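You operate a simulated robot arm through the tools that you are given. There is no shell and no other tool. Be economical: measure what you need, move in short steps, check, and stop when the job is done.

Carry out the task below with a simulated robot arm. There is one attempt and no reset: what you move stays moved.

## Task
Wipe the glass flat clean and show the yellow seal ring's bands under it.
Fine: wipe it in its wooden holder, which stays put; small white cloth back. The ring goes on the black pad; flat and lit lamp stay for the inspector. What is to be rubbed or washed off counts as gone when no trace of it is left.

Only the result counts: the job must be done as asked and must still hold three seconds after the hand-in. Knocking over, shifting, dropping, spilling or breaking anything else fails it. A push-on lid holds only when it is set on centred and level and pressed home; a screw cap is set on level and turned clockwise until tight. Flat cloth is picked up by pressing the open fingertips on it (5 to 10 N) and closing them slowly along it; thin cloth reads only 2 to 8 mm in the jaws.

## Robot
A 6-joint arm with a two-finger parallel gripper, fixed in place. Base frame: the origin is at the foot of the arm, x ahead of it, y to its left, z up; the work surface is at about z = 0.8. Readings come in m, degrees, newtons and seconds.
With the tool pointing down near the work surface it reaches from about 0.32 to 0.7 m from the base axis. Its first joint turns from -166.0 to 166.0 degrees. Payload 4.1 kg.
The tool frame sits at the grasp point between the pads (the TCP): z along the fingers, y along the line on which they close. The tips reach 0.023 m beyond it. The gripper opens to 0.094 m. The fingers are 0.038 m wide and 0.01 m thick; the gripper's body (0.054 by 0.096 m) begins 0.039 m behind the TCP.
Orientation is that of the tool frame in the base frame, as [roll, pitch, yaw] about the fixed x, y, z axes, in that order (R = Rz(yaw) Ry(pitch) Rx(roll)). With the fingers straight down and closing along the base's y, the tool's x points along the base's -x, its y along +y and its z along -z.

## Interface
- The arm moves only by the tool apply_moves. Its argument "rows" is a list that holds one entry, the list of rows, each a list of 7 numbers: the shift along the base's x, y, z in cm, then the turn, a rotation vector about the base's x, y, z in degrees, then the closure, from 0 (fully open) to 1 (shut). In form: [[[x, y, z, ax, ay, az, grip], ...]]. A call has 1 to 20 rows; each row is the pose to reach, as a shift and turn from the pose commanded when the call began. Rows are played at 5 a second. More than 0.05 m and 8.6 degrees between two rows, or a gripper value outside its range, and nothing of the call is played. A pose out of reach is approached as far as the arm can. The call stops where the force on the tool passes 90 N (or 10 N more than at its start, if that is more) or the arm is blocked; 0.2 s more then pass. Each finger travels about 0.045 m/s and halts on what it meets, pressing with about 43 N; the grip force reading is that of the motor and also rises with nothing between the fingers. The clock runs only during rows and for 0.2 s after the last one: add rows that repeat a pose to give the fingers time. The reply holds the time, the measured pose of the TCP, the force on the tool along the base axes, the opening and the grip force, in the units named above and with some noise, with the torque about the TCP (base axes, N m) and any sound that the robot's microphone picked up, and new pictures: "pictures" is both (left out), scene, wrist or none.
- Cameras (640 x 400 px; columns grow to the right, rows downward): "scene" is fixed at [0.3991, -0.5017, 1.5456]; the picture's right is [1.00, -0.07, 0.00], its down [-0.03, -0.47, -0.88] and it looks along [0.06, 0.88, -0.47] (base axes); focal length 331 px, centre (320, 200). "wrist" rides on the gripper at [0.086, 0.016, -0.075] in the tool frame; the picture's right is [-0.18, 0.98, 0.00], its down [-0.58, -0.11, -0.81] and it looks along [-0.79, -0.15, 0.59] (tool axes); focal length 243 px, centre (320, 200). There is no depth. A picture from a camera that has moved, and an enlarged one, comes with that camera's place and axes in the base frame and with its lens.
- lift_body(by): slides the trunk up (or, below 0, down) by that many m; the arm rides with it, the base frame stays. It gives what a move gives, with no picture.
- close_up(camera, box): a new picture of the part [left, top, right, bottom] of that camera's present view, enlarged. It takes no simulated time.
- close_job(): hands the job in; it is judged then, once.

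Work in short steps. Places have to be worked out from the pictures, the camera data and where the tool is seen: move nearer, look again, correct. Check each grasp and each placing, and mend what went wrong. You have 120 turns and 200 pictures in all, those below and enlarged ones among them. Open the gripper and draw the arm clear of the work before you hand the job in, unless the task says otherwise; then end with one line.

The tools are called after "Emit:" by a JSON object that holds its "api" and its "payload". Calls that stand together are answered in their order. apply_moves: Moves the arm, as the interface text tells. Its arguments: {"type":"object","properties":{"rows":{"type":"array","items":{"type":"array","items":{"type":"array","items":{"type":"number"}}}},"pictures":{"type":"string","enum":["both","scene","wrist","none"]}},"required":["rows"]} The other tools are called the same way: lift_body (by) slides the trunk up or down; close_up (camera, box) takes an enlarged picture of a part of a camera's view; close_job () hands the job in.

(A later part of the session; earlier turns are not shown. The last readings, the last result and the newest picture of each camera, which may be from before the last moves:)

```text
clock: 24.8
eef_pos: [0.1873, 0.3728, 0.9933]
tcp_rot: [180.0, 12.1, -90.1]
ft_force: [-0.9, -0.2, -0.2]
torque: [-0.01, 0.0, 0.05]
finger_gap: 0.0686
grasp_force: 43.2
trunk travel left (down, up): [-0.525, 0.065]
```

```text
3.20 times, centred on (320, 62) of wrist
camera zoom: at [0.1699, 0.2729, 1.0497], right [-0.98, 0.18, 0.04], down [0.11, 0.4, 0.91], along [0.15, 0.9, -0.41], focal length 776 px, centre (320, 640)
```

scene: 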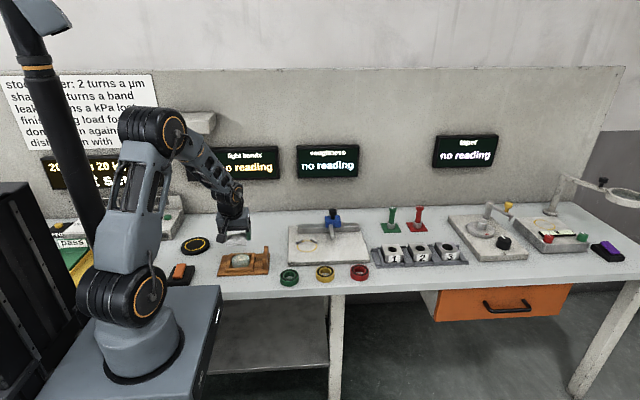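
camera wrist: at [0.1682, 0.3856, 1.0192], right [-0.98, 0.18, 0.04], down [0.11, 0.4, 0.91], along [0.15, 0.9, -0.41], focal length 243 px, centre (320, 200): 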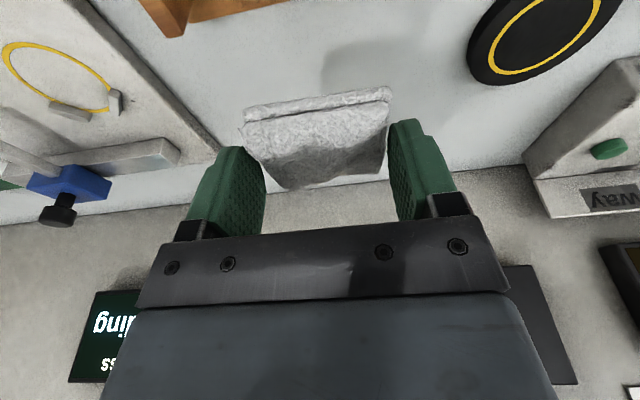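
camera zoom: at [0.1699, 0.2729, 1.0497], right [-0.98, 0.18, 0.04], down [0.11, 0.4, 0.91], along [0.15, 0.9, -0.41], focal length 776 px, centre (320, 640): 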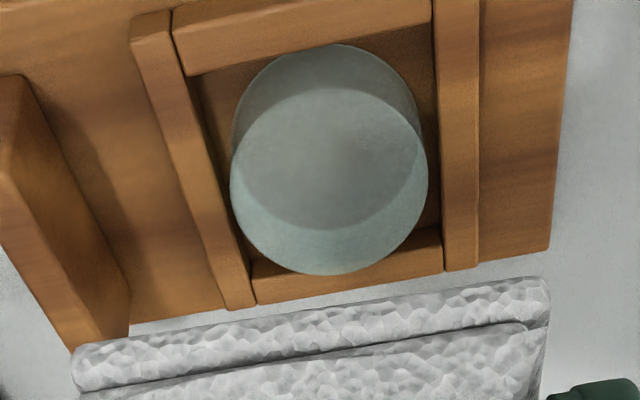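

The "marks" are a mirror reflection of the display lettering; the flat looks clear. I'll do a second pass reaching the rim for certainty.

Emit:
{"api": "apply_moves", "payload": {"rows": [[[0, 3, -3, 0, 0, 0, 0.6], [0, 5, -7, 0, 0, 0, 0.6], [0, 5, -11, 0, 0, 0, 0.6], [0, 5, -12.5, 0, 0, 0, 0.6], [0, 5, -12.95, 0, 0, 0, 0.6], [0, 6.5, -12.95, 0, 0, 0, 0.6], [0, 8, -12.95, 0, 0, 0, 0.6], [1, 7, -12.95, 0, 0, 0, 0.6], [1.5, 5.5, -12.95, 0, 0, 0, 0.6], [1.5, 4, -12.95, 0, 0, 0, 0.6], [0.5, 2.5, -12.95, 0, 0, 0, 0.6], [-0.5, 2.5, -12.95, 0, 0, 0, 0.6], [-1.5, 4, -12.95, 0, 0, 0, 0.6], [-1.5, 5.5, -12.95, 0, 0, 0, 0.6], [-1, 7, -12.95, 0, 0, 0, 0.6], [0, 6, -12.95, 0, 0, 0, 0.6], [0, 4, -12.95, 0, 0, 0, 0.6], [0, 5, -12.95, 0, 0, 0, 0.6]]], "pictures": "none"}}

Emit:
{"api": "apply_moves", "payload": {"rows": [[[0, 0, 4, 0, 0, 0, 0.6], [0, 0, 8, 0, 0, 0, 0.6], [0, 3, 10, 0, 0, 0, 0.6], [0, 7, 10, 0, 0, 0, 0.6], [0.5, 11.5, 10, 0, 0, 0, 0.6], [0.8, 16, 10, 0, 0, 0, 0.6], [1, 20.5, 8, 0, 0, 0, 0.6], [1.1, 24.1, 5, 0, 0, 0, 0.6]]], "pictures": "wrist"}}

Emit:
{"api": "close_up", "payload": {"camera": "scene", "box": [224, 244, 260, 267]}}

```text
clock: 28.6
eef_pos: [0.1867, 0.4236, 0.8644]
tcp_rot: [179.9, 12.0, -90.1]
ft_force: [-0.2, -0.1, 0.0]
torque: [-0.01, -0.02, -0.02]
finger_gap: 0.069
grasp_force: 43.0
trunk travel left (down, up): [-0.525, 0.065]
```

```text
clock: 30.4
eef_pos: [0.1969, 0.6648, 0.9151]
tcp_rot: [-180.0, 11.8, -90.0]
ft_force: [0.1, 0.9, -0.2]
torque: [0.01, -0.02, 0.0]
finger_gap: 0.0685
grasp_force: 43.0
trunk travel left (down, up): [-0.525, 0.065]
camera wrist: at [0.18, 0.5648, 0.9704], right [-0.98, 0.18, 0.04], down [0.11, 0.4, 0.91], along [0.15, 0.9, -0.42], focal length 243 px, centre (320, 200)
```

wrist: 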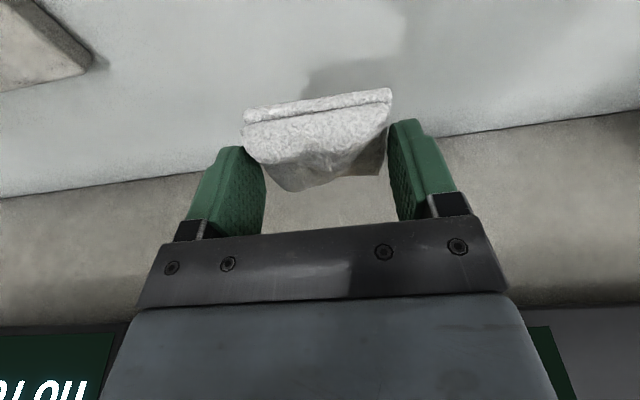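

```text
16.00 times, centred on (242, 256) of scene
camera zoom: at [0.3991, -0.5017, 1.5456], right [1.0, -0.07, 0.0], down [-0.03, -0.47, -0.88], along [0.06, 0.88, -0.47], focal length 5291 px, centre (1568, -688)
```

zoom: 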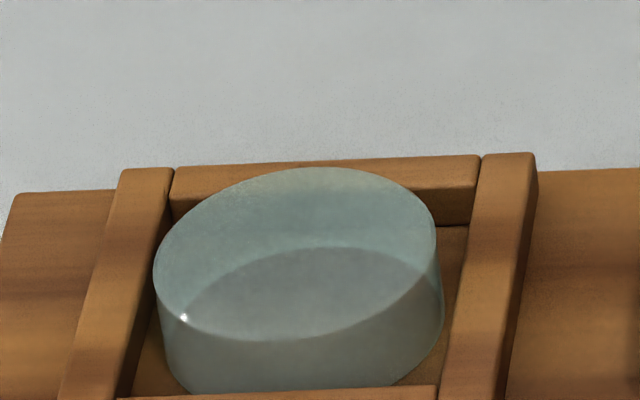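

The flat is spotless. Now set the cloth back at its original place.

Emit:
{"api": "apply_moves", "payload": {"rows": [[[0, 0, -4, 0, 0, 0, 0.6], [0, 0, -7, 0, 0, 0, 0.6], [0, 0, -7.85, 0, 0, 0, 0.6], [0, 0, -7.85, 0, 0, 0, 0.6]]], "pictures": "none"}}

```text
clock: 31.4
eef_pos: [0.1975, 0.6656, 0.837]
tcp_rot: [-180.0, 12.0, -90.0]
ft_force: [1.1, -0.2, 0.3]
torque: [0.02, -0.01, 0.02]
finger_gap: 0.0685
grasp_force: 43.2
trunk travel left (down, up): [-0.525, 0.065]
```

Just above contact; lower 1.5 mm more, then open gently and rise.

Emit:
{"api": "apply_moves", "payload": {"rows": [[[0, 0, -0.15, 0, 0, 0, 0.6], [0, 0, -0.15, 0, 0, 0, 0.25], [0, 0, -0.15, 0, 0, 0, 0.1], [0, 0, -0.15, 0, 0, 0, 0], [0, 0, -0.15, 0, 0, 0, 0], [0, 0, 3, 0, 0, 0, 0], [0, 0, 7, 0, 0, 0, 0]]], "pictures": "wrist"}}

Emit:
{"api": "close_up", "payload": {"camera": "scene", "box": [200, 170, 300, 240]}}

```text
clock: 33.0
eef_pos: [0.1977, 0.6662, 0.9084]
tcp_rot: [-180.0, 12.0, -90.0]
ft_force: [0.2, 0.0, 0.4]
torque: [0.0, -0.02, -0.01]
finger_gap: 0.094
grasp_force: 0.1
trunk travel left (down, up): [-0.525, 0.065]
camera wrist: at [0.1795, 0.5651, 0.9625], right [-0.98, 0.18, 0.04], down [0.11, 0.4, 0.91], along [0.15, 0.9, -0.41], focal length 243 px, centre (320, 200)
```

wrist: 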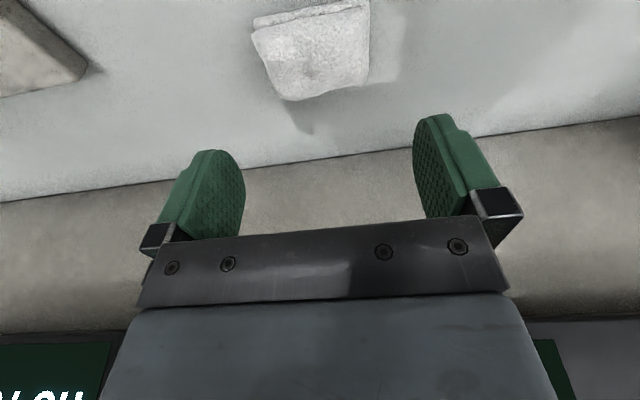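

```text
5.71 times, centred on (250, 205) of scene
camera zoom: at [0.3991, -0.5017, 1.5456], right [1.0, -0.07, 0.0], down [-0.03, -0.47, -0.88], along [0.06, 0.88, -0.47], focal length 1890 px, centre (720, 171)
```

zoom: 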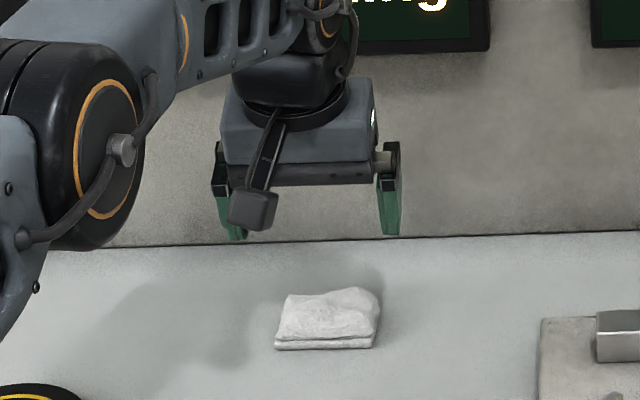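

Cloth is back in place. Now travel, untilted and higher, to above the yellow ring for a close look.

Emit:
{"api": "apply_moves", "payload": {"rows": [[[0, -3, 3, -6, 0, 0, 0], [0, -6, 6, -12, 0, 0, 0], [2, -10, 8, -12, 0, 0, 0], [5, -14, 9, -12, 0, 0, 0], [8, -18, 9, -12, 0, 0, 0], [11, -22, 9, -12, 0, 0, 0], [14, -26, 9, -12, 0, 0, 0], [18, -29, 9, -12, 0, 0, 0], [22, -31.5, 9, -12, 0, 0, 0], [26, -33, 9, -12, 0, 0, 0], [27.5, -36, 9, -12, 0, 0, 0]]]}}

Emit:
{"api": "close_up", "payload": {"camera": "wrist", "box": [220, 0, 440, 140]}}

```text
refused: row 4 steps farther than a row can; nothing moved
```

```text
2.86 times, centred on (330, 70) of wrist
camera zoom: at [0.1795, 0.5651, 0.9625], right [-0.98, 0.18, 0.04], down [0.11, 0.4, 0.91], along [0.15, 0.9, -0.41], focal length 693 px, centre (291, 571)
```

zoom: 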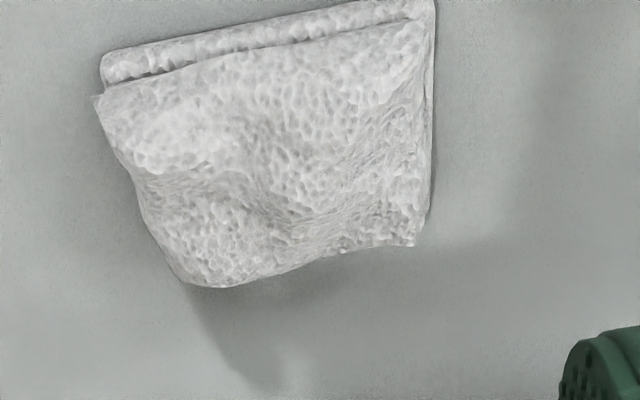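

Steps too long; re-spacing them.

Emit:
{"api": "apply_moves", "payload": {"rows": [[[0, -3, 3, -6, 0, 0, 0], [0, -6, 6, -12, 0, 0, 0], [2, -9, 8, -12, 0, 0, 0], [5, -12.5, 9, -12, 0, 0, 0], [8, -16, 9, -12, 0, 0, 0], [11, -19.5, 9, -12, 0, 0, 0], [14, -23, 9, -12, 0, 0, 0], [17, -26.5, 9, -12, 0, 0, 0], [20, -30, 9, -12, 0, 0, 0], [23.5, -33, 9, -12, 0, 0, 0], [26.5, -36, 9, -12, 0, 0, 0], [27.5, -39, 9, -12, 0, 0, 0]]]}}

Emit:
{"api": "close_up", "payload": {"camera": "wrist", "box": [220, 0, 440, 140]}}

```text
clock: 35.6
eef_pos: [0.4747, 0.2743, 0.9967]
tcp_rot: [-180.0, -0.1, -90.0]
ft_force: [-0.5, 0.1, -0.5]
torque: [0.0, 0.01, -0.04]
finger_gap: 0.094
grasp_force: 0.0
trunk travel left (down, up): [-0.525, 0.065]
camera wrist: at [0.4573, 0.1881, 1.0718], right [-0.98, 0.18, 0.0], down [0.11, 0.58, 0.81], along [0.15, 0.79, -0.59], focal length 243 px, centre (320, 200)
```

scene: 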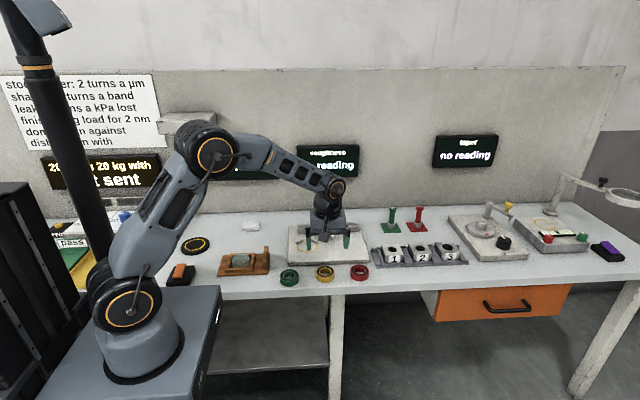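
wrist: 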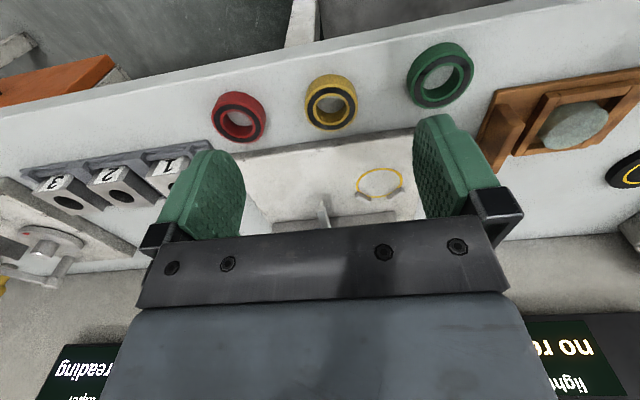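

```text
2.86 times, centred on (330, 70) of wrist
camera zoom: at [0.4573, 0.1881, 1.0718], right [-0.98, 0.18, 0.0], down [0.11, 0.58, 0.81], along [0.15, 0.79, -0.59], focal length 693 px, centre (291, 571)
```

zoom: 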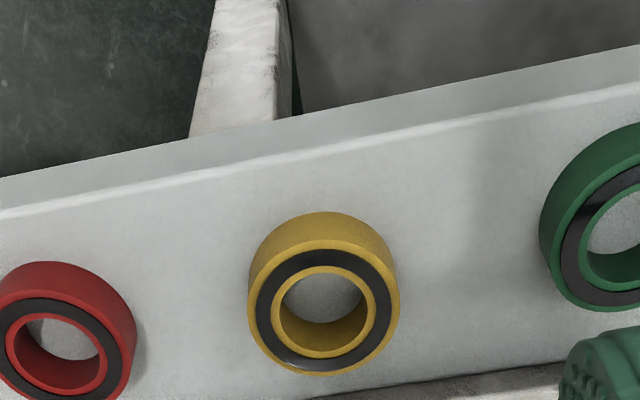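

Ring top (black lapped face) is up, at ≈(0.4747, 0.351), OD ≈6 cm. Move above and lower partway.

Emit:
{"api": "apply_moves", "payload": {"rows": [[[0, 4, -2, 0, 0, 0, 0], [0, 7.7, -5, 0, 0, 0, 0], [0, 7.7, -9, 0, 0, 0, 0], [0, 7.7, -13, 0, 0, 0, 0], [0, 7.7, -13, 0, 0, 0, 0]]]}}

Emit:
{"api": "close_up", "payload": {"camera": "scene", "box": [265, 220, 385, 295]}}

```text
clock: 36.8
eef_pos: [0.4742, 0.3517, 0.866]
tcp_rot: [180.0, 0.0, -90.0]
ft_force: [-0.8, -0.7, -0.2]
torque: [-0.03, 0.0, 0.03]
finger_gap: 0.0939
grasp_force: 0.0
trunk travel left (down, up): [-0.525, 0.065]
camera wrist: at [0.4562, 0.2656, 0.9409], right [-0.98, 0.18, 0.0], down [0.11, 0.58, 0.81], along [0.15, 0.79, -0.59], focal length 243 px, centre (320, 200)
```

scene: 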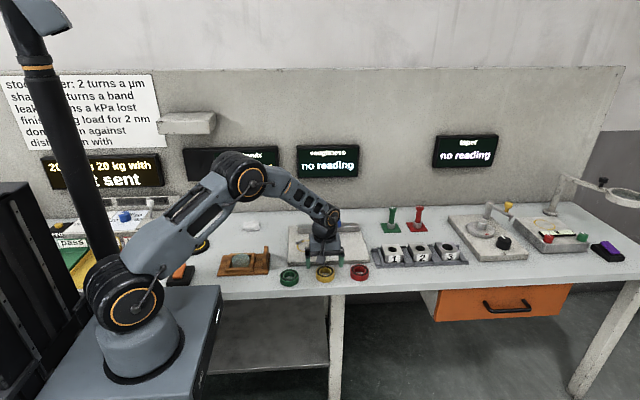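
wrist: 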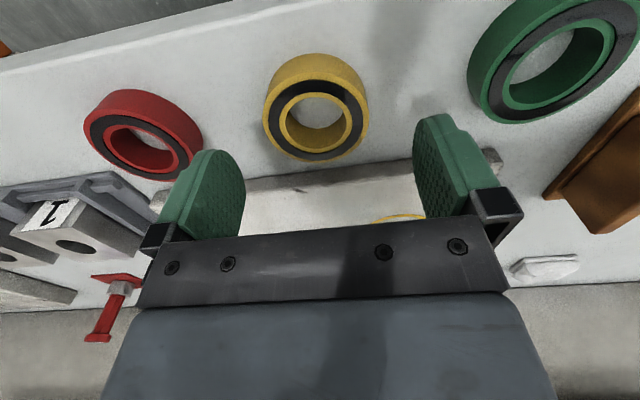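

```text
5.33 times, centred on (325, 258) of scene
camera zoom: at [0.3991, -0.5017, 1.5456], right [1.0, -0.07, 0.0], down [-0.03, -0.47, -0.88], along [0.06, 0.88, -0.47], focal length 1764 px, centre (293, -107)
```

zoom: 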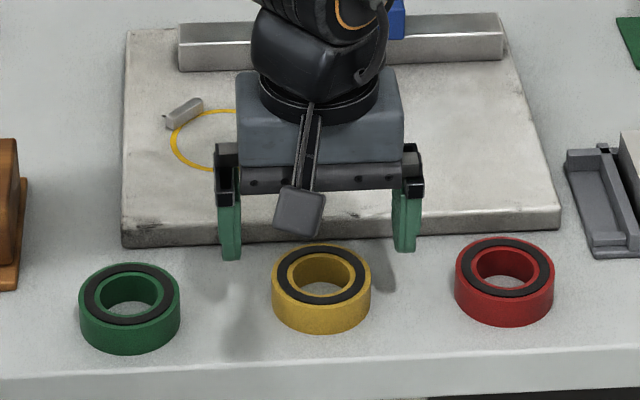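

Centre refines to (0.474, 0.348). Lower to TCP z 0.829 around the ring and close.

Emit:
{"api": "apply_moves", "payload": {"rows": [[[0, -0.3, -2, 0, 0, 0, 0], [0, -0.3, -3.7, 0, 0, 0, 0], [0, -0.3, -3.7, 0, 0, 0, 0.15], [0, -0.3, -3.7, 0, 0, 0, 0.25], [0, -0.3, -3.7, 0, 0, 0, 0.35], [0, -0.3, -3.7, 0, 0, 0, 0.45], [0, -0.3, -3.7, 0, 0, 0, 0.45]]], "pictures": "wrist"}}

```text
clock: 38.4
eef_pos: [0.4724, 0.3503, 0.8297]
tcp_rot: [-179.9, 0.2, -90.0]
ft_force: [0.4, 0.0, -0.6]
torque: [0.01, -0.06, 0.01]
finger_gap: 0.0607
grasp_force: 42.8
trunk travel left (down, up): [-0.525, 0.065]
camera wrist: at [0.4555, 0.2631, 0.9046], right [-0.98, 0.18, 0.0], down [0.11, 0.58, 0.81], along [0.15, 0.79, -0.59], focal length 243 px, centre (320, 200)
```

wrist: 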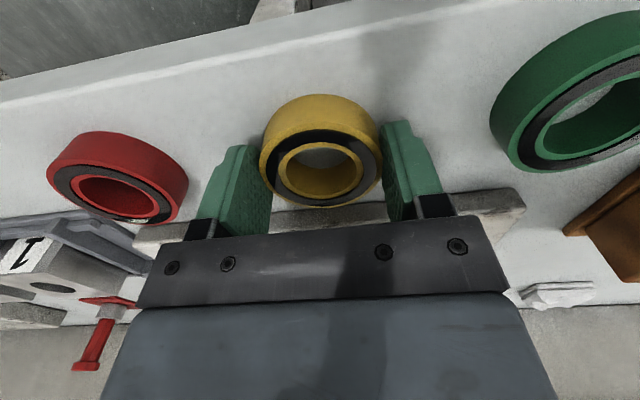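

Ring gripped (60.7 mm). Lift and carry it toward the pad, high.

Emit:
{"api": "apply_moves", "payload": {"rows": [[[0, 0, 4, 0, 0, 0, 0.45], [0, 0, 8, 0, 0, 0, 0.45], [-2, 0, 12, 0, 0, 0, 0.45], [-6, 1, 13, 0, 0, 0, 0.45], [-10.5, 2, 13, 0, 0, 0, 0.45], [-15, 3, 13, 0, 0, 0, 0.45], [-19.5, 4, 13, 0, 0, 0, 0.45], [-24, 5, 13, 0, 0, 0, 0.45], [-28.5, 6.5, 13, 0, 0, 0, 0.45], [-33, 8, 13, 0, 0, 0, 0.45], [-37.5, 10, 13, 0, 0, 0, 0.45], [-42, 12, 13, 0, 0, 0, 0.45], [-46, 14, 13, 0, 0, 0, 0.45], [-47.4, 15, 13, 0, 0, 0, 0.45]]]}}

Emit:
{"api": "close_up", "payload": {"camera": "scene", "box": [150, 200, 270, 290]}}

```text
clock: 41.4
eef_pos: [0.0003, 0.4981, 0.9575]
tcp_rot: [180.0, 0.0, -90.1]
ft_force: [-0.7, 1.7, -0.4]
torque: [-0.03, -0.01, -0.02]
finger_gap: 0.0605
grasp_force: 43.3
trunk travel left (down, up): [-0.525, 0.065]
camera wrist: at [-0.0171, 0.4133, 1.0326], right [-0.98, 0.19, 0.0], down [0.11, 0.58, 0.81], along [0.15, 0.79, -0.59], focal length 243 px, centre (320, 200)
```

scene: 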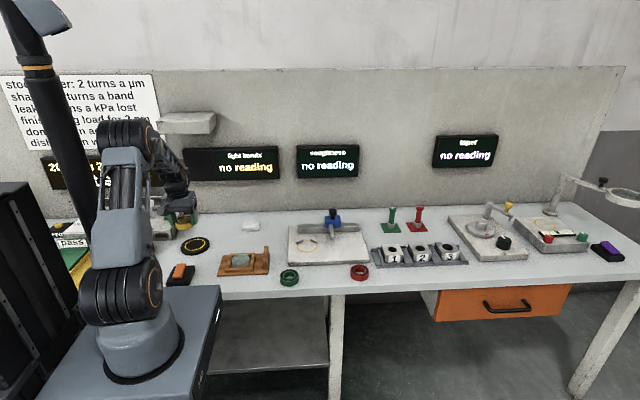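
wrist: 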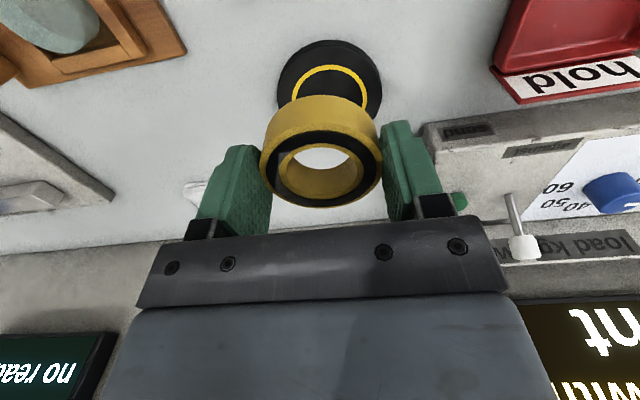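

```text
4.44 times, centred on (210, 245) of scene
camera zoom: at [0.3991, -0.5017, 1.5456], right [1.0, -0.07, 0.0], down [-0.03, -0.47, -0.88], along [0.06, 0.88, -0.47], focal length 1470 px, centre (809, 0)
```

zoom: 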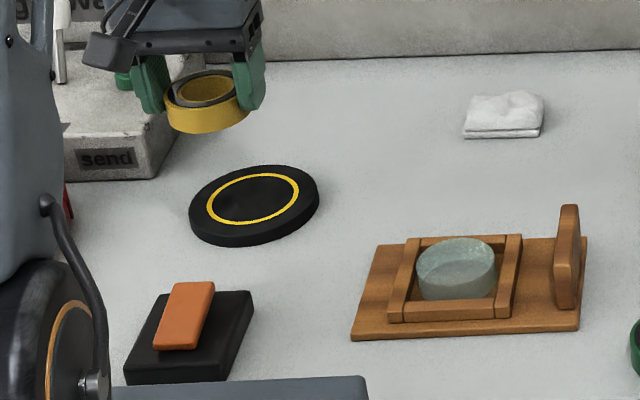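

Pad circle centre ≈(-0.002, 0.549). Move over and descend to ring bottom ≈0.824.

Emit:
{"api": "apply_moves", "payload": {"rows": [[[-0.2, 3, -1, 0, 0, 0, 0.45], [-0.25, 5.1, -4, 0, 0, 0, 0.45], [-0.25, 5.1, -8, 0, 0, 0, 0.45], [-0.25, 5.1, -10.2, 0, 0, 0, 0.45], [-0.25, 5.1, -10.2, 0, 0, 0, 0.45]]], "pictures": "wrist"}}

Emit:
{"api": "close_up", "payload": {"camera": "scene", "box": [160, 210, 240, 265]}}

```text
clock: 42.6
eef_pos: [-0.0035, 0.5514, 0.8573]
tcp_rot: [-180.0, 0.0, -90.1]
ft_force: [0.1, 0.3, -1.4]
torque: [-0.02, 0.0, -0.03]
finger_gap: 0.0605
grasp_force: 42.3
trunk travel left (down, up): [-0.525, 0.065]
camera wrist: at [-0.0194, 0.4644, 0.932], right [-0.98, 0.18, 0.0], down [0.11, 0.58, 0.81], along [0.15, 0.79, -0.59], focal length 243 px, centre (320, 200)
```

wrist: 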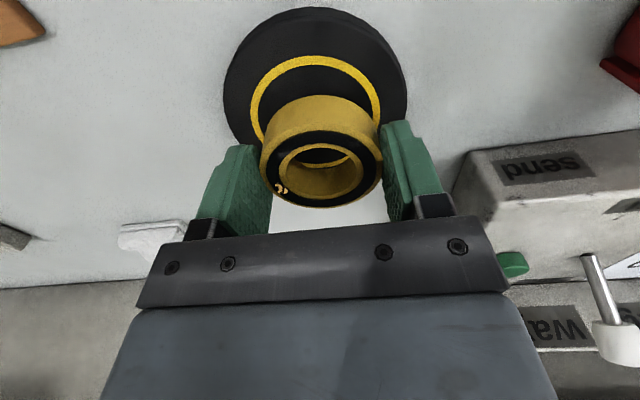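

```text
7.27 times, centred on (200, 238) of scene
camera zoom: at [0.3991, -0.5017, 1.5456], right [1.0, -0.07, 0.0], down [-0.03, -0.47, -0.88], along [0.06, 0.88, -0.47], focal length 2405 px, centre (1193, -73)
```

zoom: 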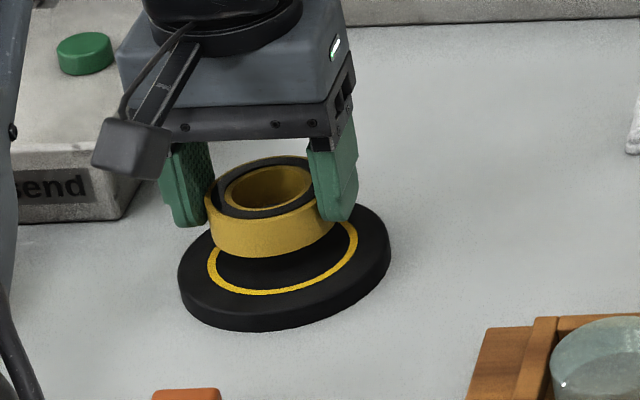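

Aligned within 2 mm. Lower gently, +1.5 mm x, watching force.

Emit:
{"api": "apply_moves", "payload": {"rows": [[[0.15, 0, -0.5, 0, 0, 0, 0.45], [0.15, 0, -0.8, 0, 0, 0, 0.45], [0.15, 0, -1.0, 0, 0, 0, 0.45], [0.15, 0, -1.0, 0, 0, 0, 0.45]]], "pictures": "none"}}

```text
clock: 43.6
eef_pos: [-0.0017, 0.551, 0.8477]
tcp_rot: [180.0, 0.0, -90.0]
ft_force: [-0.1, -0.4, -1.5]
torque: [0.04, -0.02, 0.04]
finger_gap: 0.0604
grasp_force: 43.2
trunk travel left (down, up): [-0.525, 0.065]
```

Emit:
{"api": "apply_moves", "payload": {"rows": [[[0, 0, -0.15, 0, 0, 0, 0.45], [0, 0, -0.3, 0, 0, 0, 0.45], [0, 0, -0.3, 0, 0, 0, 0.45]]], "pictures": "none"}}

Emit:
{"api": "close_up", "payload": {"camera": "scene", "box": [160, 210, 240, 265]}}

```text
clock: 44.4
eef_pos: [-0.0023, 0.5494, 0.845]
tcp_rot: [180.0, 0.0, -90.0]
ft_force: [-0.5, 0.9, -0.8]
torque: [0.0, 0.0, -0.03]
finger_gap: 0.0605
grasp_force: 43.0
trunk travel left (down, up): [-0.525, 0.065]
```

```text
7.27 times, centred on (200, 238) of scene
camera zoom: at [0.3991, -0.5017, 1.5456], right [1.0, -0.07, 0.0], down [-0.03, -0.47, -0.88], along [0.06, 0.88, -0.47], focal length 2405 px, centre (1193, -73)
```

zoom: 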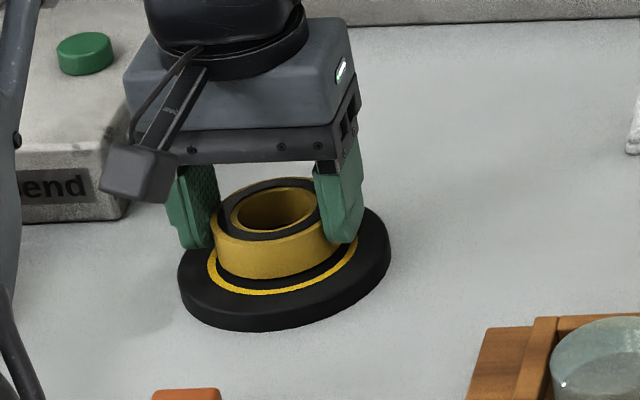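

Emit:
{"api": "apply_moves", "payload": {"rows": [[[0, 0, -0.12, 0, 0, 0, 0.45], [0, 0, -0.24, 0, 0, 0, 0.45], [0, 0, -0.24, 0, 0, 0, 0.45]]], "pictures": "none"}}

```text
clock: 45.2
eef_pos: [-0.0018, 0.5499, 0.8432]
tcp_rot: [180.0, 0.0, -89.9]
ft_force: [-1.7, -0.3, 0.5]
torque: [0.01, 0.05, -0.01]
finger_gap: 0.0604
grasp_force: 42.7
trunk travel left (down, up): [-0.525, 0.065]
```

Emit:
{"api": "apply_moves", "payload": {"rows": [[[0, 0, -0.12, 0, 0, 0, 0.45], [0, 0, -0.24, 0, 0, 0, 0.45], [0, 0, -0.24, 0, 0, 0, 0.45]]], "pictures": "none"}}

```text
clock: 46.0
eef_pos: [-0.0023, 0.5501, 0.842]
tcp_rot: [-180.0, 0.2, -90.0]
ft_force: [-1.0, -1.2, 23.9]
torque: [-0.52, -0.01, 0.02]
finger_gap: 0.0606
grasp_force: 43.2
trunk travel left (down, up): [-0.525, 0.065]
```

Ring is on the pad (contact at TCP 0.8425). Ease off 1.5 mm, open, and rise straight up.

Emit:
{"api": "apply_moves", "payload": {"rows": [[[0, 0, 0.15, 0, 0, 0, 0.45], [0, 0, 0.15, 0, 0, 0, 0.3], [0, 0, 0.15, 0, 0, 0, 0.15], [0, 0, 0.15, 0, 0, 0, 0], [0, 0, 0.15, 0, 0, 0, 0], [0, 0, 3, 0, 0, 0, 0], [0, 0, 7, 0, 0, 0, 0], [0, -4, 9, 0, 0, 0, 0], [0, -8, 9, 0, 0, 0, 0]]], "pictures": "wrist"}}

Emit:
{"api": "close_up", "payload": {"camera": "scene", "box": [160, 210, 240, 265]}}

```text
clock: 48.0
eef_pos: [-0.0046, 0.4717, 0.93]
tcp_rot: [-180.0, -0.1, -90.0]
ft_force: [-0.1, -0.6, -0.4]
torque: [0.02, 0.0, -0.02]
finger_gap: 0.0942
grasp_force: 0.1
trunk travel left (down, up): [-0.525, 0.065]
camera wrist: at [-0.0219, 0.385, 1.0049], right [-0.98, 0.18, 0.0], down [0.11, 0.58, 0.81], along [0.15, 0.79, -0.59], focal length 243 px, centre (320, 200)
```

wrist: 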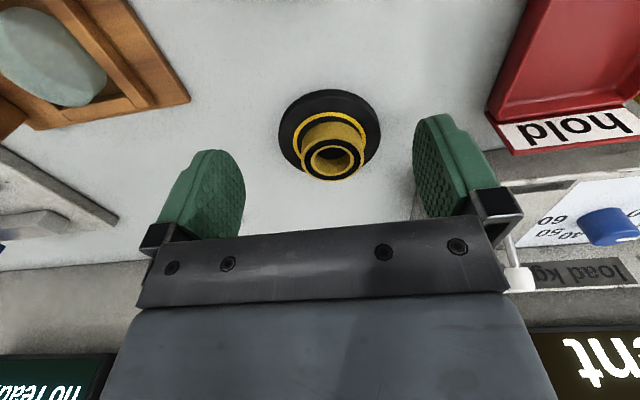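

```text
7.27 times, centred on (200, 238) of scene
camera zoom: at [0.3991, -0.5017, 1.5456], right [1.0, -0.07, 0.0], down [-0.03, -0.47, -0.88], along [0.06, 0.88, -0.47], focal length 2405 px, centre (1193, -73)
```

zoom: 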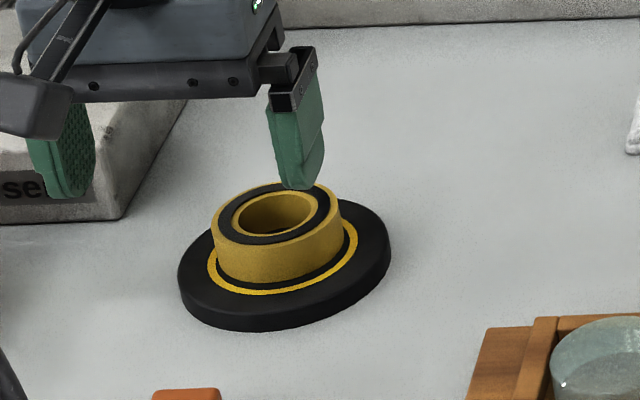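

Ring sits neatly in the circle. Now view the flat in its holder closely to plan its grasp.

Emit:
{"api": "apply_moves", "payload": {"rows": [[[3, -2, 3, 0, 0, 0, 0], [7, -4, 4, 0, 0, 0, 0], [11, -7, 4, 0, 0, 0, 0], [15, -10, 4, 0, 0, 0, 0], [18, -11.5, 4, 0, 0, 0, 0], [20, -11.5, 4, 0, 0, 0, 0]]], "pictures": "none"}}

Emit:
{"api": "close_up", "payload": {"camera": "wrist", "box": [240, 30, 400, 130]}}

Emit:
{"api": "close_up", "payload": {"camera": "scene", "box": [212, 240, 276, 280]}}

```text
clock: 49.4
eef_pos: [0.1981, 0.3565, 0.9694]
tcp_rot: [-180.0, 0.1, -90.0]
ft_force: [0.2, 0.7, 0.2]
torque: [0.01, 0.02, 0.01]
finger_gap: 0.0941
grasp_force: 0.0
trunk travel left (down, up): [-0.525, 0.065]
```

```text
4.00 times, centred on (320, 80) of wrist
camera zoom: at [0.1812, 0.269, 1.0448], right [-0.98, 0.18, 0.0], down [0.11, 0.58, 0.81], along [0.15, 0.79, -0.59], focal length 970 px, centre (320, 680)
```

zoom: 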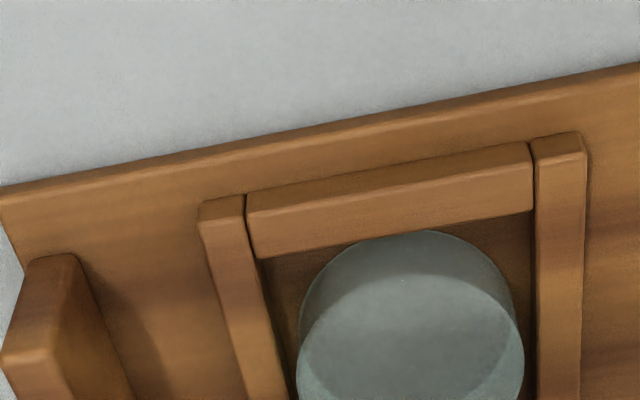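

```text
10.00 times, centred on (244, 260) of scene
camera zoom: at [0.3991, -0.5017, 1.5456], right [1.0, -0.07, 0.0], down [-0.03, -0.47, -0.88], along [0.06, 0.88, -0.47], focal length 3307 px, centre (1080, -400)
```

zoom: 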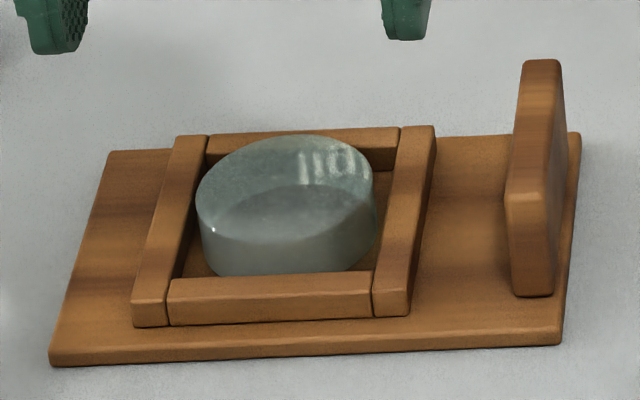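

Rails top ≈0.819, flat 0.808–0.830, Ø≈61 mm: grip its upper ~9 mm above the rails. Move over at (0.187, 0.4245), tips still above, and check.

Emit:
{"api": "apply_moves", "payload": {"rows": [[[-0.6, 3.4, -1, 0, 0, 0, 0], [-1.1, 6.8, -3, 0, 0, 0, 0], [-1.1, 6.8, -7, 0, 0, 0, 0], [-1.1, 6.8, -10, 0, 0, 0, 0], [-1.1, 6.8, -10, 0, 0, 0, 0]]], "pictures": "wrist"}}

Emit:
{"api": "close_up", "payload": {"camera": "scene", "box": [212, 235, 276, 280]}}

```text
clock: 50.6
eef_pos: [0.1859, 0.4232, 0.8695]
tcp_rot: [180.0, 0.0, -90.1]
ft_force: [-1.3, 0.1, -0.6]
torque: [-0.03, -0.03, 0.02]
finger_gap: 0.094
grasp_force: 0.1
trunk travel left (down, up): [-0.525, 0.065]
camera wrist: at [0.1683, 0.3374, 0.9432], right [-0.98, 0.18, 0.0], down [0.11, 0.58, 0.81], along [0.15, 0.79, -0.59], focal length 243 px, centre (320, 200)
```

wrist: 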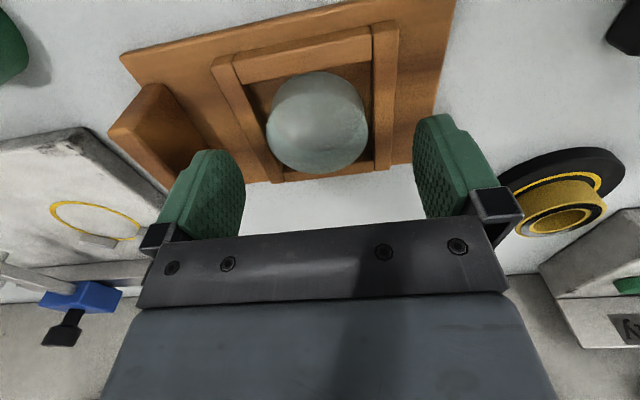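

```text
8.89 times, centred on (244, 258) of scene
camera zoom: at [0.3991, -0.5017, 1.5456], right [1.0, -0.07, 0.0], down [-0.03, -0.47, -0.88], along [0.06, 0.88, -0.47], focal length 2940 px, centre (996, -311)
```

zoom: 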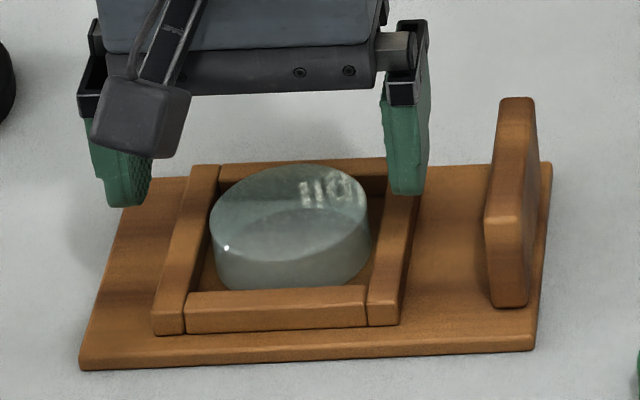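

Well centred. Lower 2.45 cm (tips ≈0.822) and close gently.

Emit:
{"api": "apply_moves", "payload": {"rows": [[[0, 0, -1.5, 0, 0, 0, 0], [0, 0, -2.45, 0, 0, 0, 0], [0, 0, -2.45, 0, 0, 0, 0.1], [0, 0, -2.45, 0, 0, 0, 0.2], [0, 0, -2.45, 0, 0, 0, 0.28], [0, 0, -2.45, 0, 0, 0, 0.36], [0, 0, -2.45, 0, 0, 0, 0.42], [0, 0, -2.45, 0, 0, 0, 0.42]]], "pictures": "wrist"}}

Emit:
{"api": "close_up", "payload": {"camera": "scene", "box": [212, 235, 276, 280]}}

```text
clock: 52.4
eef_pos: [0.1855, 0.4229, 0.845]
tcp_rot: [-180.0, -0.1, -90.0]
ft_force: [-0.2, 0.2, -0.4]
torque: [0.05, 0.05, 0.03]
finger_gap: 0.0588
grasp_force: 42.9
trunk travel left (down, up): [-0.525, 0.065]
camera wrist: at [0.1683, 0.3364, 0.9195], right [-0.98, 0.18, 0.0], down [0.11, 0.58, 0.81], along [0.15, 0.79, -0.59], focal length 243 px, centre (320, 200)
```

wrist: 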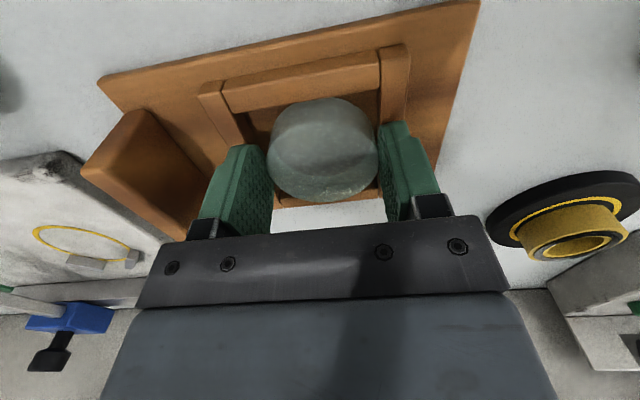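

```text
8.89 times, centred on (244, 258) of scene
camera zoom: at [0.3991, -0.5017, 1.5456], right [1.0, -0.07, 0.0], down [-0.03, -0.47, -0.88], along [0.06, 0.88, -0.47], focal length 2940 px, centre (996, -311)
```

zoom: 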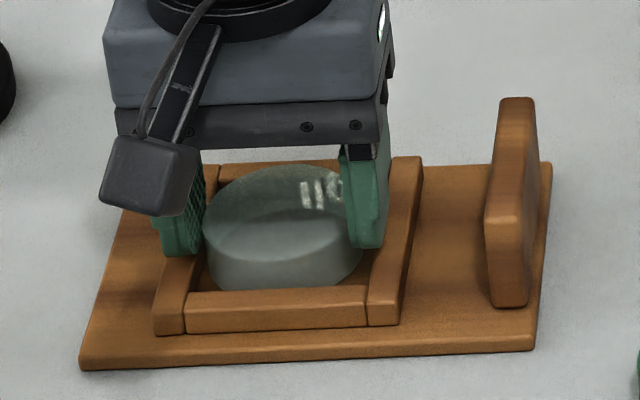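

Gripped at 58.8 mm. I notice light specks near the rim in the wrist view; zooming in before lifting.

Emit:
{"api": "close_up", "payload": {"camera": "wrist", "box": [256, 90, 392, 210]}}

```text
3.33 times, centred on (324, 150) of wrist
camera zoom: at [0.1683, 0.3364, 0.9195], right [-0.98, 0.18, 0.0], down [0.11, 0.58, 0.81], along [0.15, 0.79, -0.59], focal length 809 px, centre (307, 367)
```

zoom: 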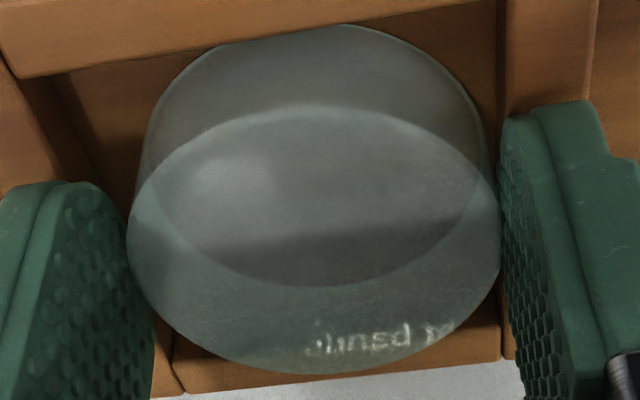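

Those are reflections of display text; the glass is clear. Lift straight up and carry to the ring.

Emit:
{"api": "apply_moves", "payload": {"rows": [[[0, 0, 2, 0, 0, 0, 0.42], [0, 0, 5, 0, 0, 0, 0.42], [0, 0, 9, 0, 0, 0, 0.42], [-4, 1, 10, 0, 0, 0, 0.42], [-8, 2.5, 10, 0, 0, 0, 0.42], [-12, 5, 10, 0, 0, 0, 0.42], [-16, 8, 10, 0, 0, 0, 0.42], [-18.5, 10, 10, 0, 0, 0, 0.42], [-18.75, 12.6, 8, 0, 0, 0, 0.42], [-18.75, 12.6, 6, 0, 0, 0, 0.42], [-18.75, 12.6, 6, 0, 0, 0, 0.42]]]}}

Emit:
{"api": "close_up", "payload": {"camera": "scene", "box": [160, 205, 240, 260]}}

```text
clock: 54.8
eef_pos: [0.0012, 0.5483, 0.9071]
tcp_rot: [-180.0, 0.0, -90.0]
ft_force: [0.4, 0.6, -1.8]
torque: [-0.04, 0.01, -0.03]
finger_gap: 0.0587
grasp_force: 43.1
trunk travel left (down, up): [-0.525, 0.065]
camera wrist: at [-0.0167, 0.4628, 0.9812], right [-0.98, 0.18, 0.0], down [0.11, 0.58, 0.81], along [0.15, 0.79, -0.59], focal length 243 px, centre (320, 200)
```

scene: 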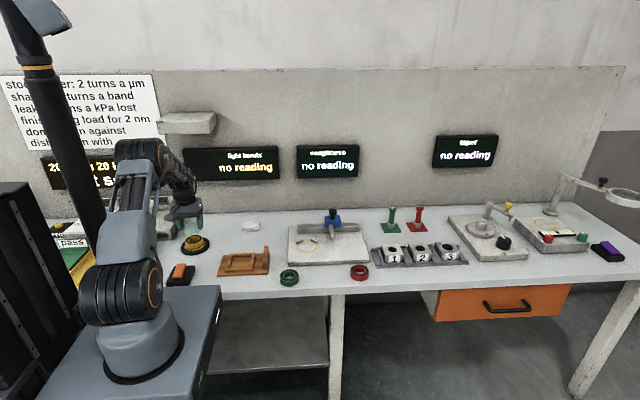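
wrist: 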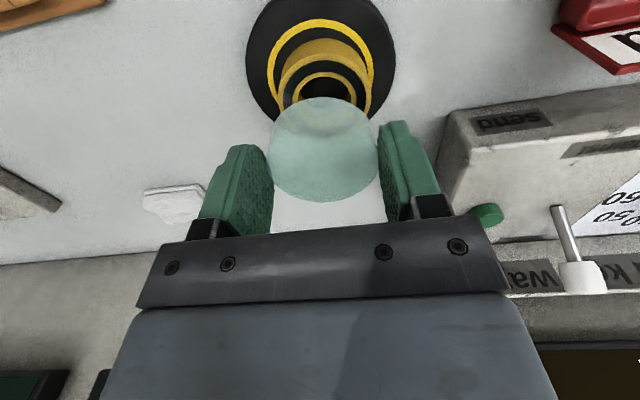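

```text
7.27 times, centred on (200, 232) of scene
camera zoom: at [0.3991, -0.5017, 1.5456], right [1.0, -0.07, 0.0], down [-0.03, -0.47, -0.88], along [0.06, 0.88, -0.47], focal length 2405 px, centre (1193, -36)
```

zoom: 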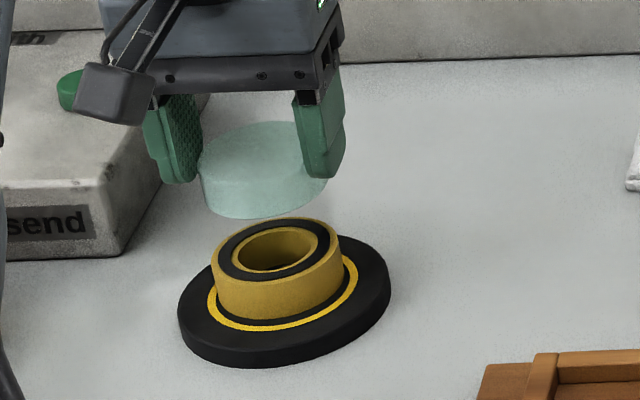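

Shift −3 mm in x and lower to ~5 mm above contact.

Emit:
{"api": "apply_moves", "payload": {"rows": [[[-0.3, 0, -1.5, 0, 0, 0, 0.42], [-0.3, 0, -2.8, 0, 0, 0, 0.42], [-0.3, 0, -2.8, 0, 0, 0, 0.42]]], "pictures": "wrist"}}

Emit:
{"api": "close_up", "payload": {"camera": "scene", "box": [160, 205, 240, 260]}}

```text
clock: 55.6
eef_pos: [-0.0041, 0.5489, 0.8778]
tcp_rot: [180.0, 0.0, -90.0]
ft_force: [-0.6, 0.4, -2.0]
torque: [0.01, 0.02, -0.01]
finger_gap: 0.0587
grasp_force: 42.7
trunk travel left (down, up): [-0.525, 0.065]
camera wrist: at [-0.0203, 0.4628, 0.9522], right [-0.98, 0.18, 0.0], down [0.11, 0.58, 0.81], along [0.15, 0.79, -0.59], focal length 243 px, centre (320, 200)
```

wrist: 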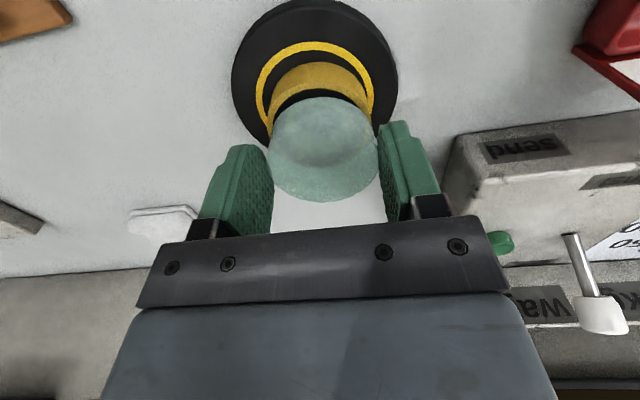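

```text
7.27 times, centred on (200, 232) of scene
camera zoom: at [0.3991, -0.5017, 1.5456], right [1.0, -0.07, 0.0], down [-0.03, -0.47, -0.88], along [0.06, 0.88, -0.47], focal length 2405 px, centre (1193, -36)
```

zoom: 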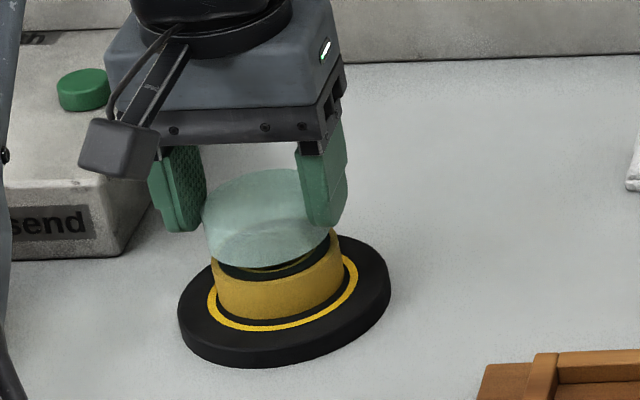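

Looks aligned; shift +1.5 mm x and step down to contact.

Emit:
{"api": "apply_moves", "payload": {"rows": [[[0.15, 0, -0.2, 0, 0, 0, 0.42], [0.15, 0, -0.35, 0, 0, 0, 0.42], [0.15, 0, -0.45, 0, 0, 0, 0.42], [0.15, 0, -0.45, 0, 0, 0, 0.42]]], "pictures": "none"}}

```text
clock: 56.6
eef_pos: [-0.0023, 0.5491, 0.8734]
tcp_rot: [180.0, 0.0, -90.0]
ft_force: [-0.8, -0.6, -1.3]
torque: [-0.02, -0.01, 0.02]
finger_gap: 0.0588
grasp_force: 43.0
trunk travel left (down, up): [-0.525, 0.065]
```

Emit:
{"api": "apply_moves", "payload": {"rows": [[[0, 0, -0.1, 0, 0, 0, 0.42], [0, 0, -0.2, 0, 0, 0, 0.42], [0, 0, -0.2, 0, 0, 0, 0.42]]], "pictures": "none"}}

Emit:
{"api": "close_up", "payload": {"camera": "scene", "box": [160, 205, 240, 260]}}

```text
clock: 57.4
eef_pos: [-0.0021, 0.5491, 0.8703]
tcp_rot: [179.9, 0.0, -90.0]
ft_force: [-0.3, -0.3, 1.2]
torque: [-0.06, 0.09, -0.01]
finger_gap: 0.0585
grasp_force: 43.2
trunk travel left (down, up): [-0.525, 0.065]
```

```text
7.27 times, centred on (200, 232) of scene
camera zoom: at [0.3991, -0.5017, 1.5456], right [1.0, -0.07, 0.0], down [-0.03, -0.47, -0.88], along [0.06, 0.88, -0.47], focal length 2405 px, centre (1193, -36)
```

zoom: 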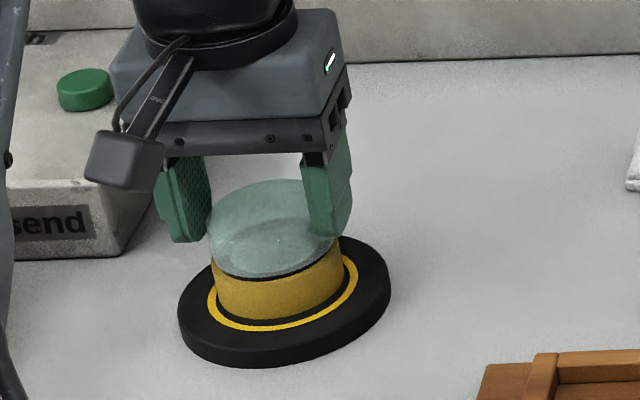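

Nearly resting (weight vanishing). One more 1 mm.

Emit:
{"api": "apply_moves", "payload": {"rows": [[[0, 0, -0.1, 0, 0, 0, 0.42], [0, 0, -0.1, 0, 0, 0, 0.42]]], "pictures": "none"}}

```text
clock: 58.0
eef_pos: [-0.002, 0.5498, 0.8712]
tcp_rot: [-180.0, 0.1, -90.0]
ft_force: [-0.2, 0.2, 11.7]
torque: [-0.21, -0.04, 0.02]
finger_gap: 0.0588
grasp_force: 43.3
trunk travel left (down, up): [-0.525, 0.065]
```

Seated with 12 N. Ease off 1 mm, open, rise.

Emit:
{"api": "apply_moves", "payload": {"rows": [[[0, 0, 0.1, 0, 0, 0, 0.42], [0, 0, 0.1, 0, 0, 0, 0.3], [0, 0, 0.1, 0, 0, 0, 0.15], [0, 0, 0.1, 0, 0, 0, 0], [0, 0, 0.1, 0, 0, 0, 0], [0, 0, 3, 0, 0, 0, 0], [0, 0, 6, 0, 0, 0, 0], [0, -4, 8, 0, 0, 0, 0], [0, -8, 9, 0, 0, 0, 0], [0, -11, 9, 0, 0, 0, 0]]]}}

Emit:
{"api": "close_up", "payload": {"camera": "scene", "box": [160, 205, 240, 260]}}

Emit:
{"api": "close_up", "payload": {"camera": "wrist", "box": [260, 60, 420, 190]}}

```text
clock: 60.2
eef_pos: [-0.0035, 0.4393, 0.9605]
tcp_rot: [-179.9, 0.0, -90.0]
ft_force: [0.8, 0.2, -0.5]
torque: [0.01, -0.01, 0.0]
finger_gap: 0.0941
grasp_force: 0.2
trunk travel left (down, up): [-0.525, 0.065]
camera wrist: at [-0.0196, 0.3533, 1.0347], right [-0.98, 0.18, 0.0], down [0.11, 0.58, 0.81], along [0.15, 0.79, -0.59], focal length 243 px, centre (320, 200)
```

scene: 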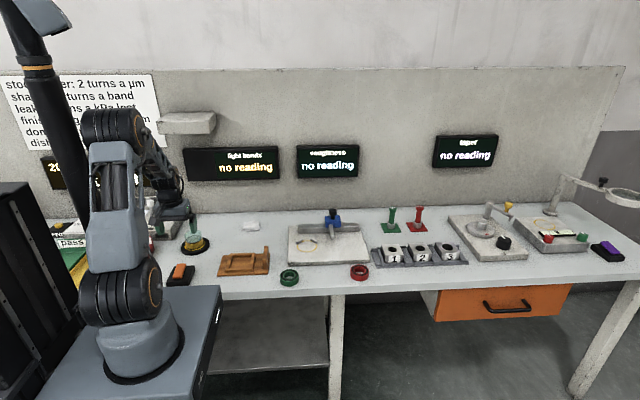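
wrist: 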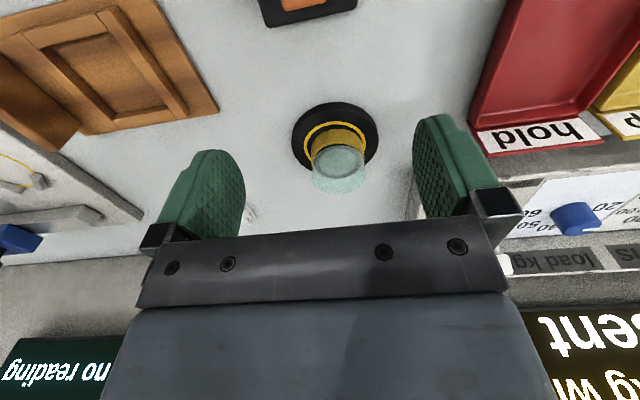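

```text
7.27 times, centred on (200, 232) of scene
camera zoom: at [0.3991, -0.5017, 1.5456], right [1.0, -0.07, 0.0], down [-0.03, -0.47, -0.88], along [0.06, 0.88, -0.47], focal length 2405 px, centre (1193, -36)
```

zoom: 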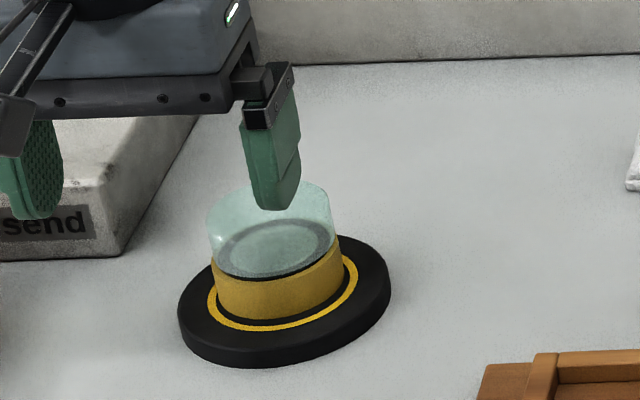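

```text
3.08 times, centred on (340, 125) of wrist
camera zoom: at [-0.0196, 0.3533, 1.0347], right [-0.98, 0.18, 0.0], down [0.11, 0.58, 0.81], along [0.15, 0.79, -0.59], focal length 746 px, centre (258, 431)
```

zoom: 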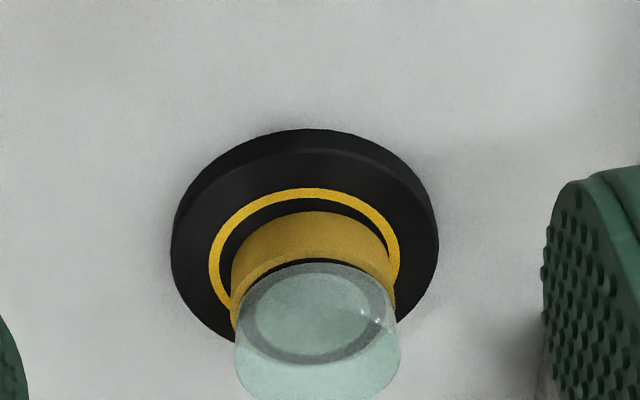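

Flat sits centred on the ring. Now inspect the orange lamp switch.

Emit:
{"api": "close_up", "payload": {"camera": "scene", "box": [160, 255, 208, 290]}}

Emit:
{"api": "close_up", "payload": {"camera": "wrist", "box": [250, 0, 370, 40]}}

Emit:
{"api": "close_up", "payload": {"camera": "scene", "box": [580, 230, 640, 270]}}

```text
11.43 times, centred on (184, 272) of scene
camera zoom: at [0.3991, -0.5017, 1.5456], right [1.0, -0.07, 0.0], down [-0.03, -0.47, -0.88], along [0.06, 0.88, -0.47], focal length 3780 px, centre (1874, -629)
```

zoom: 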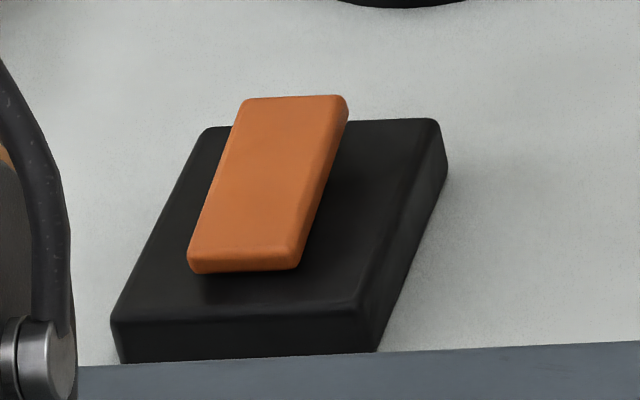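

```text
5.33 times, centred on (310, 20) of wrist
camera zoom: at [-0.0196, 0.3533, 1.0347], right [-0.98, 0.18, 0.0], down [0.11, 0.58, 0.81], along [0.15, 0.79, -0.59], focal length 1294 px, centre (373, 1160)
```

zoom: 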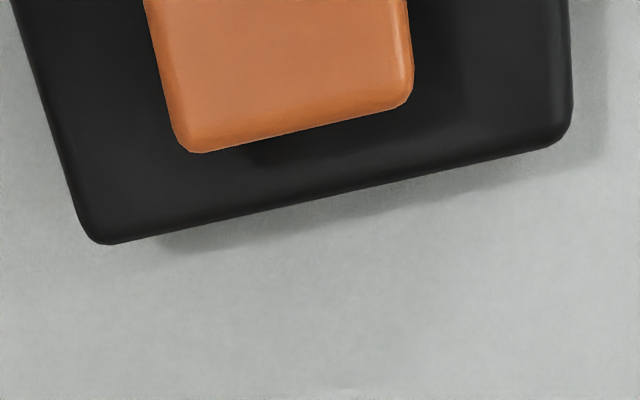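

```text
10.00 times, centred on (610, 250) of scene
camera zoom: at [0.3991, -0.5017, 1.5456], right [1.0, -0.07, 0.0], down [-0.03, -0.47, -0.88], along [0.06, 0.88, -0.47], focal length 3307 px, centre (-2580, -300)
```

zoom: 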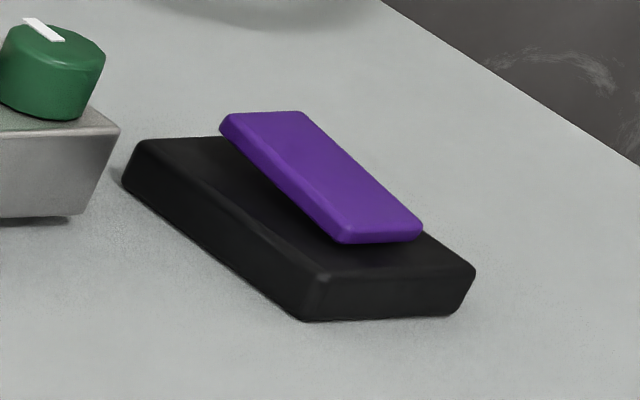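

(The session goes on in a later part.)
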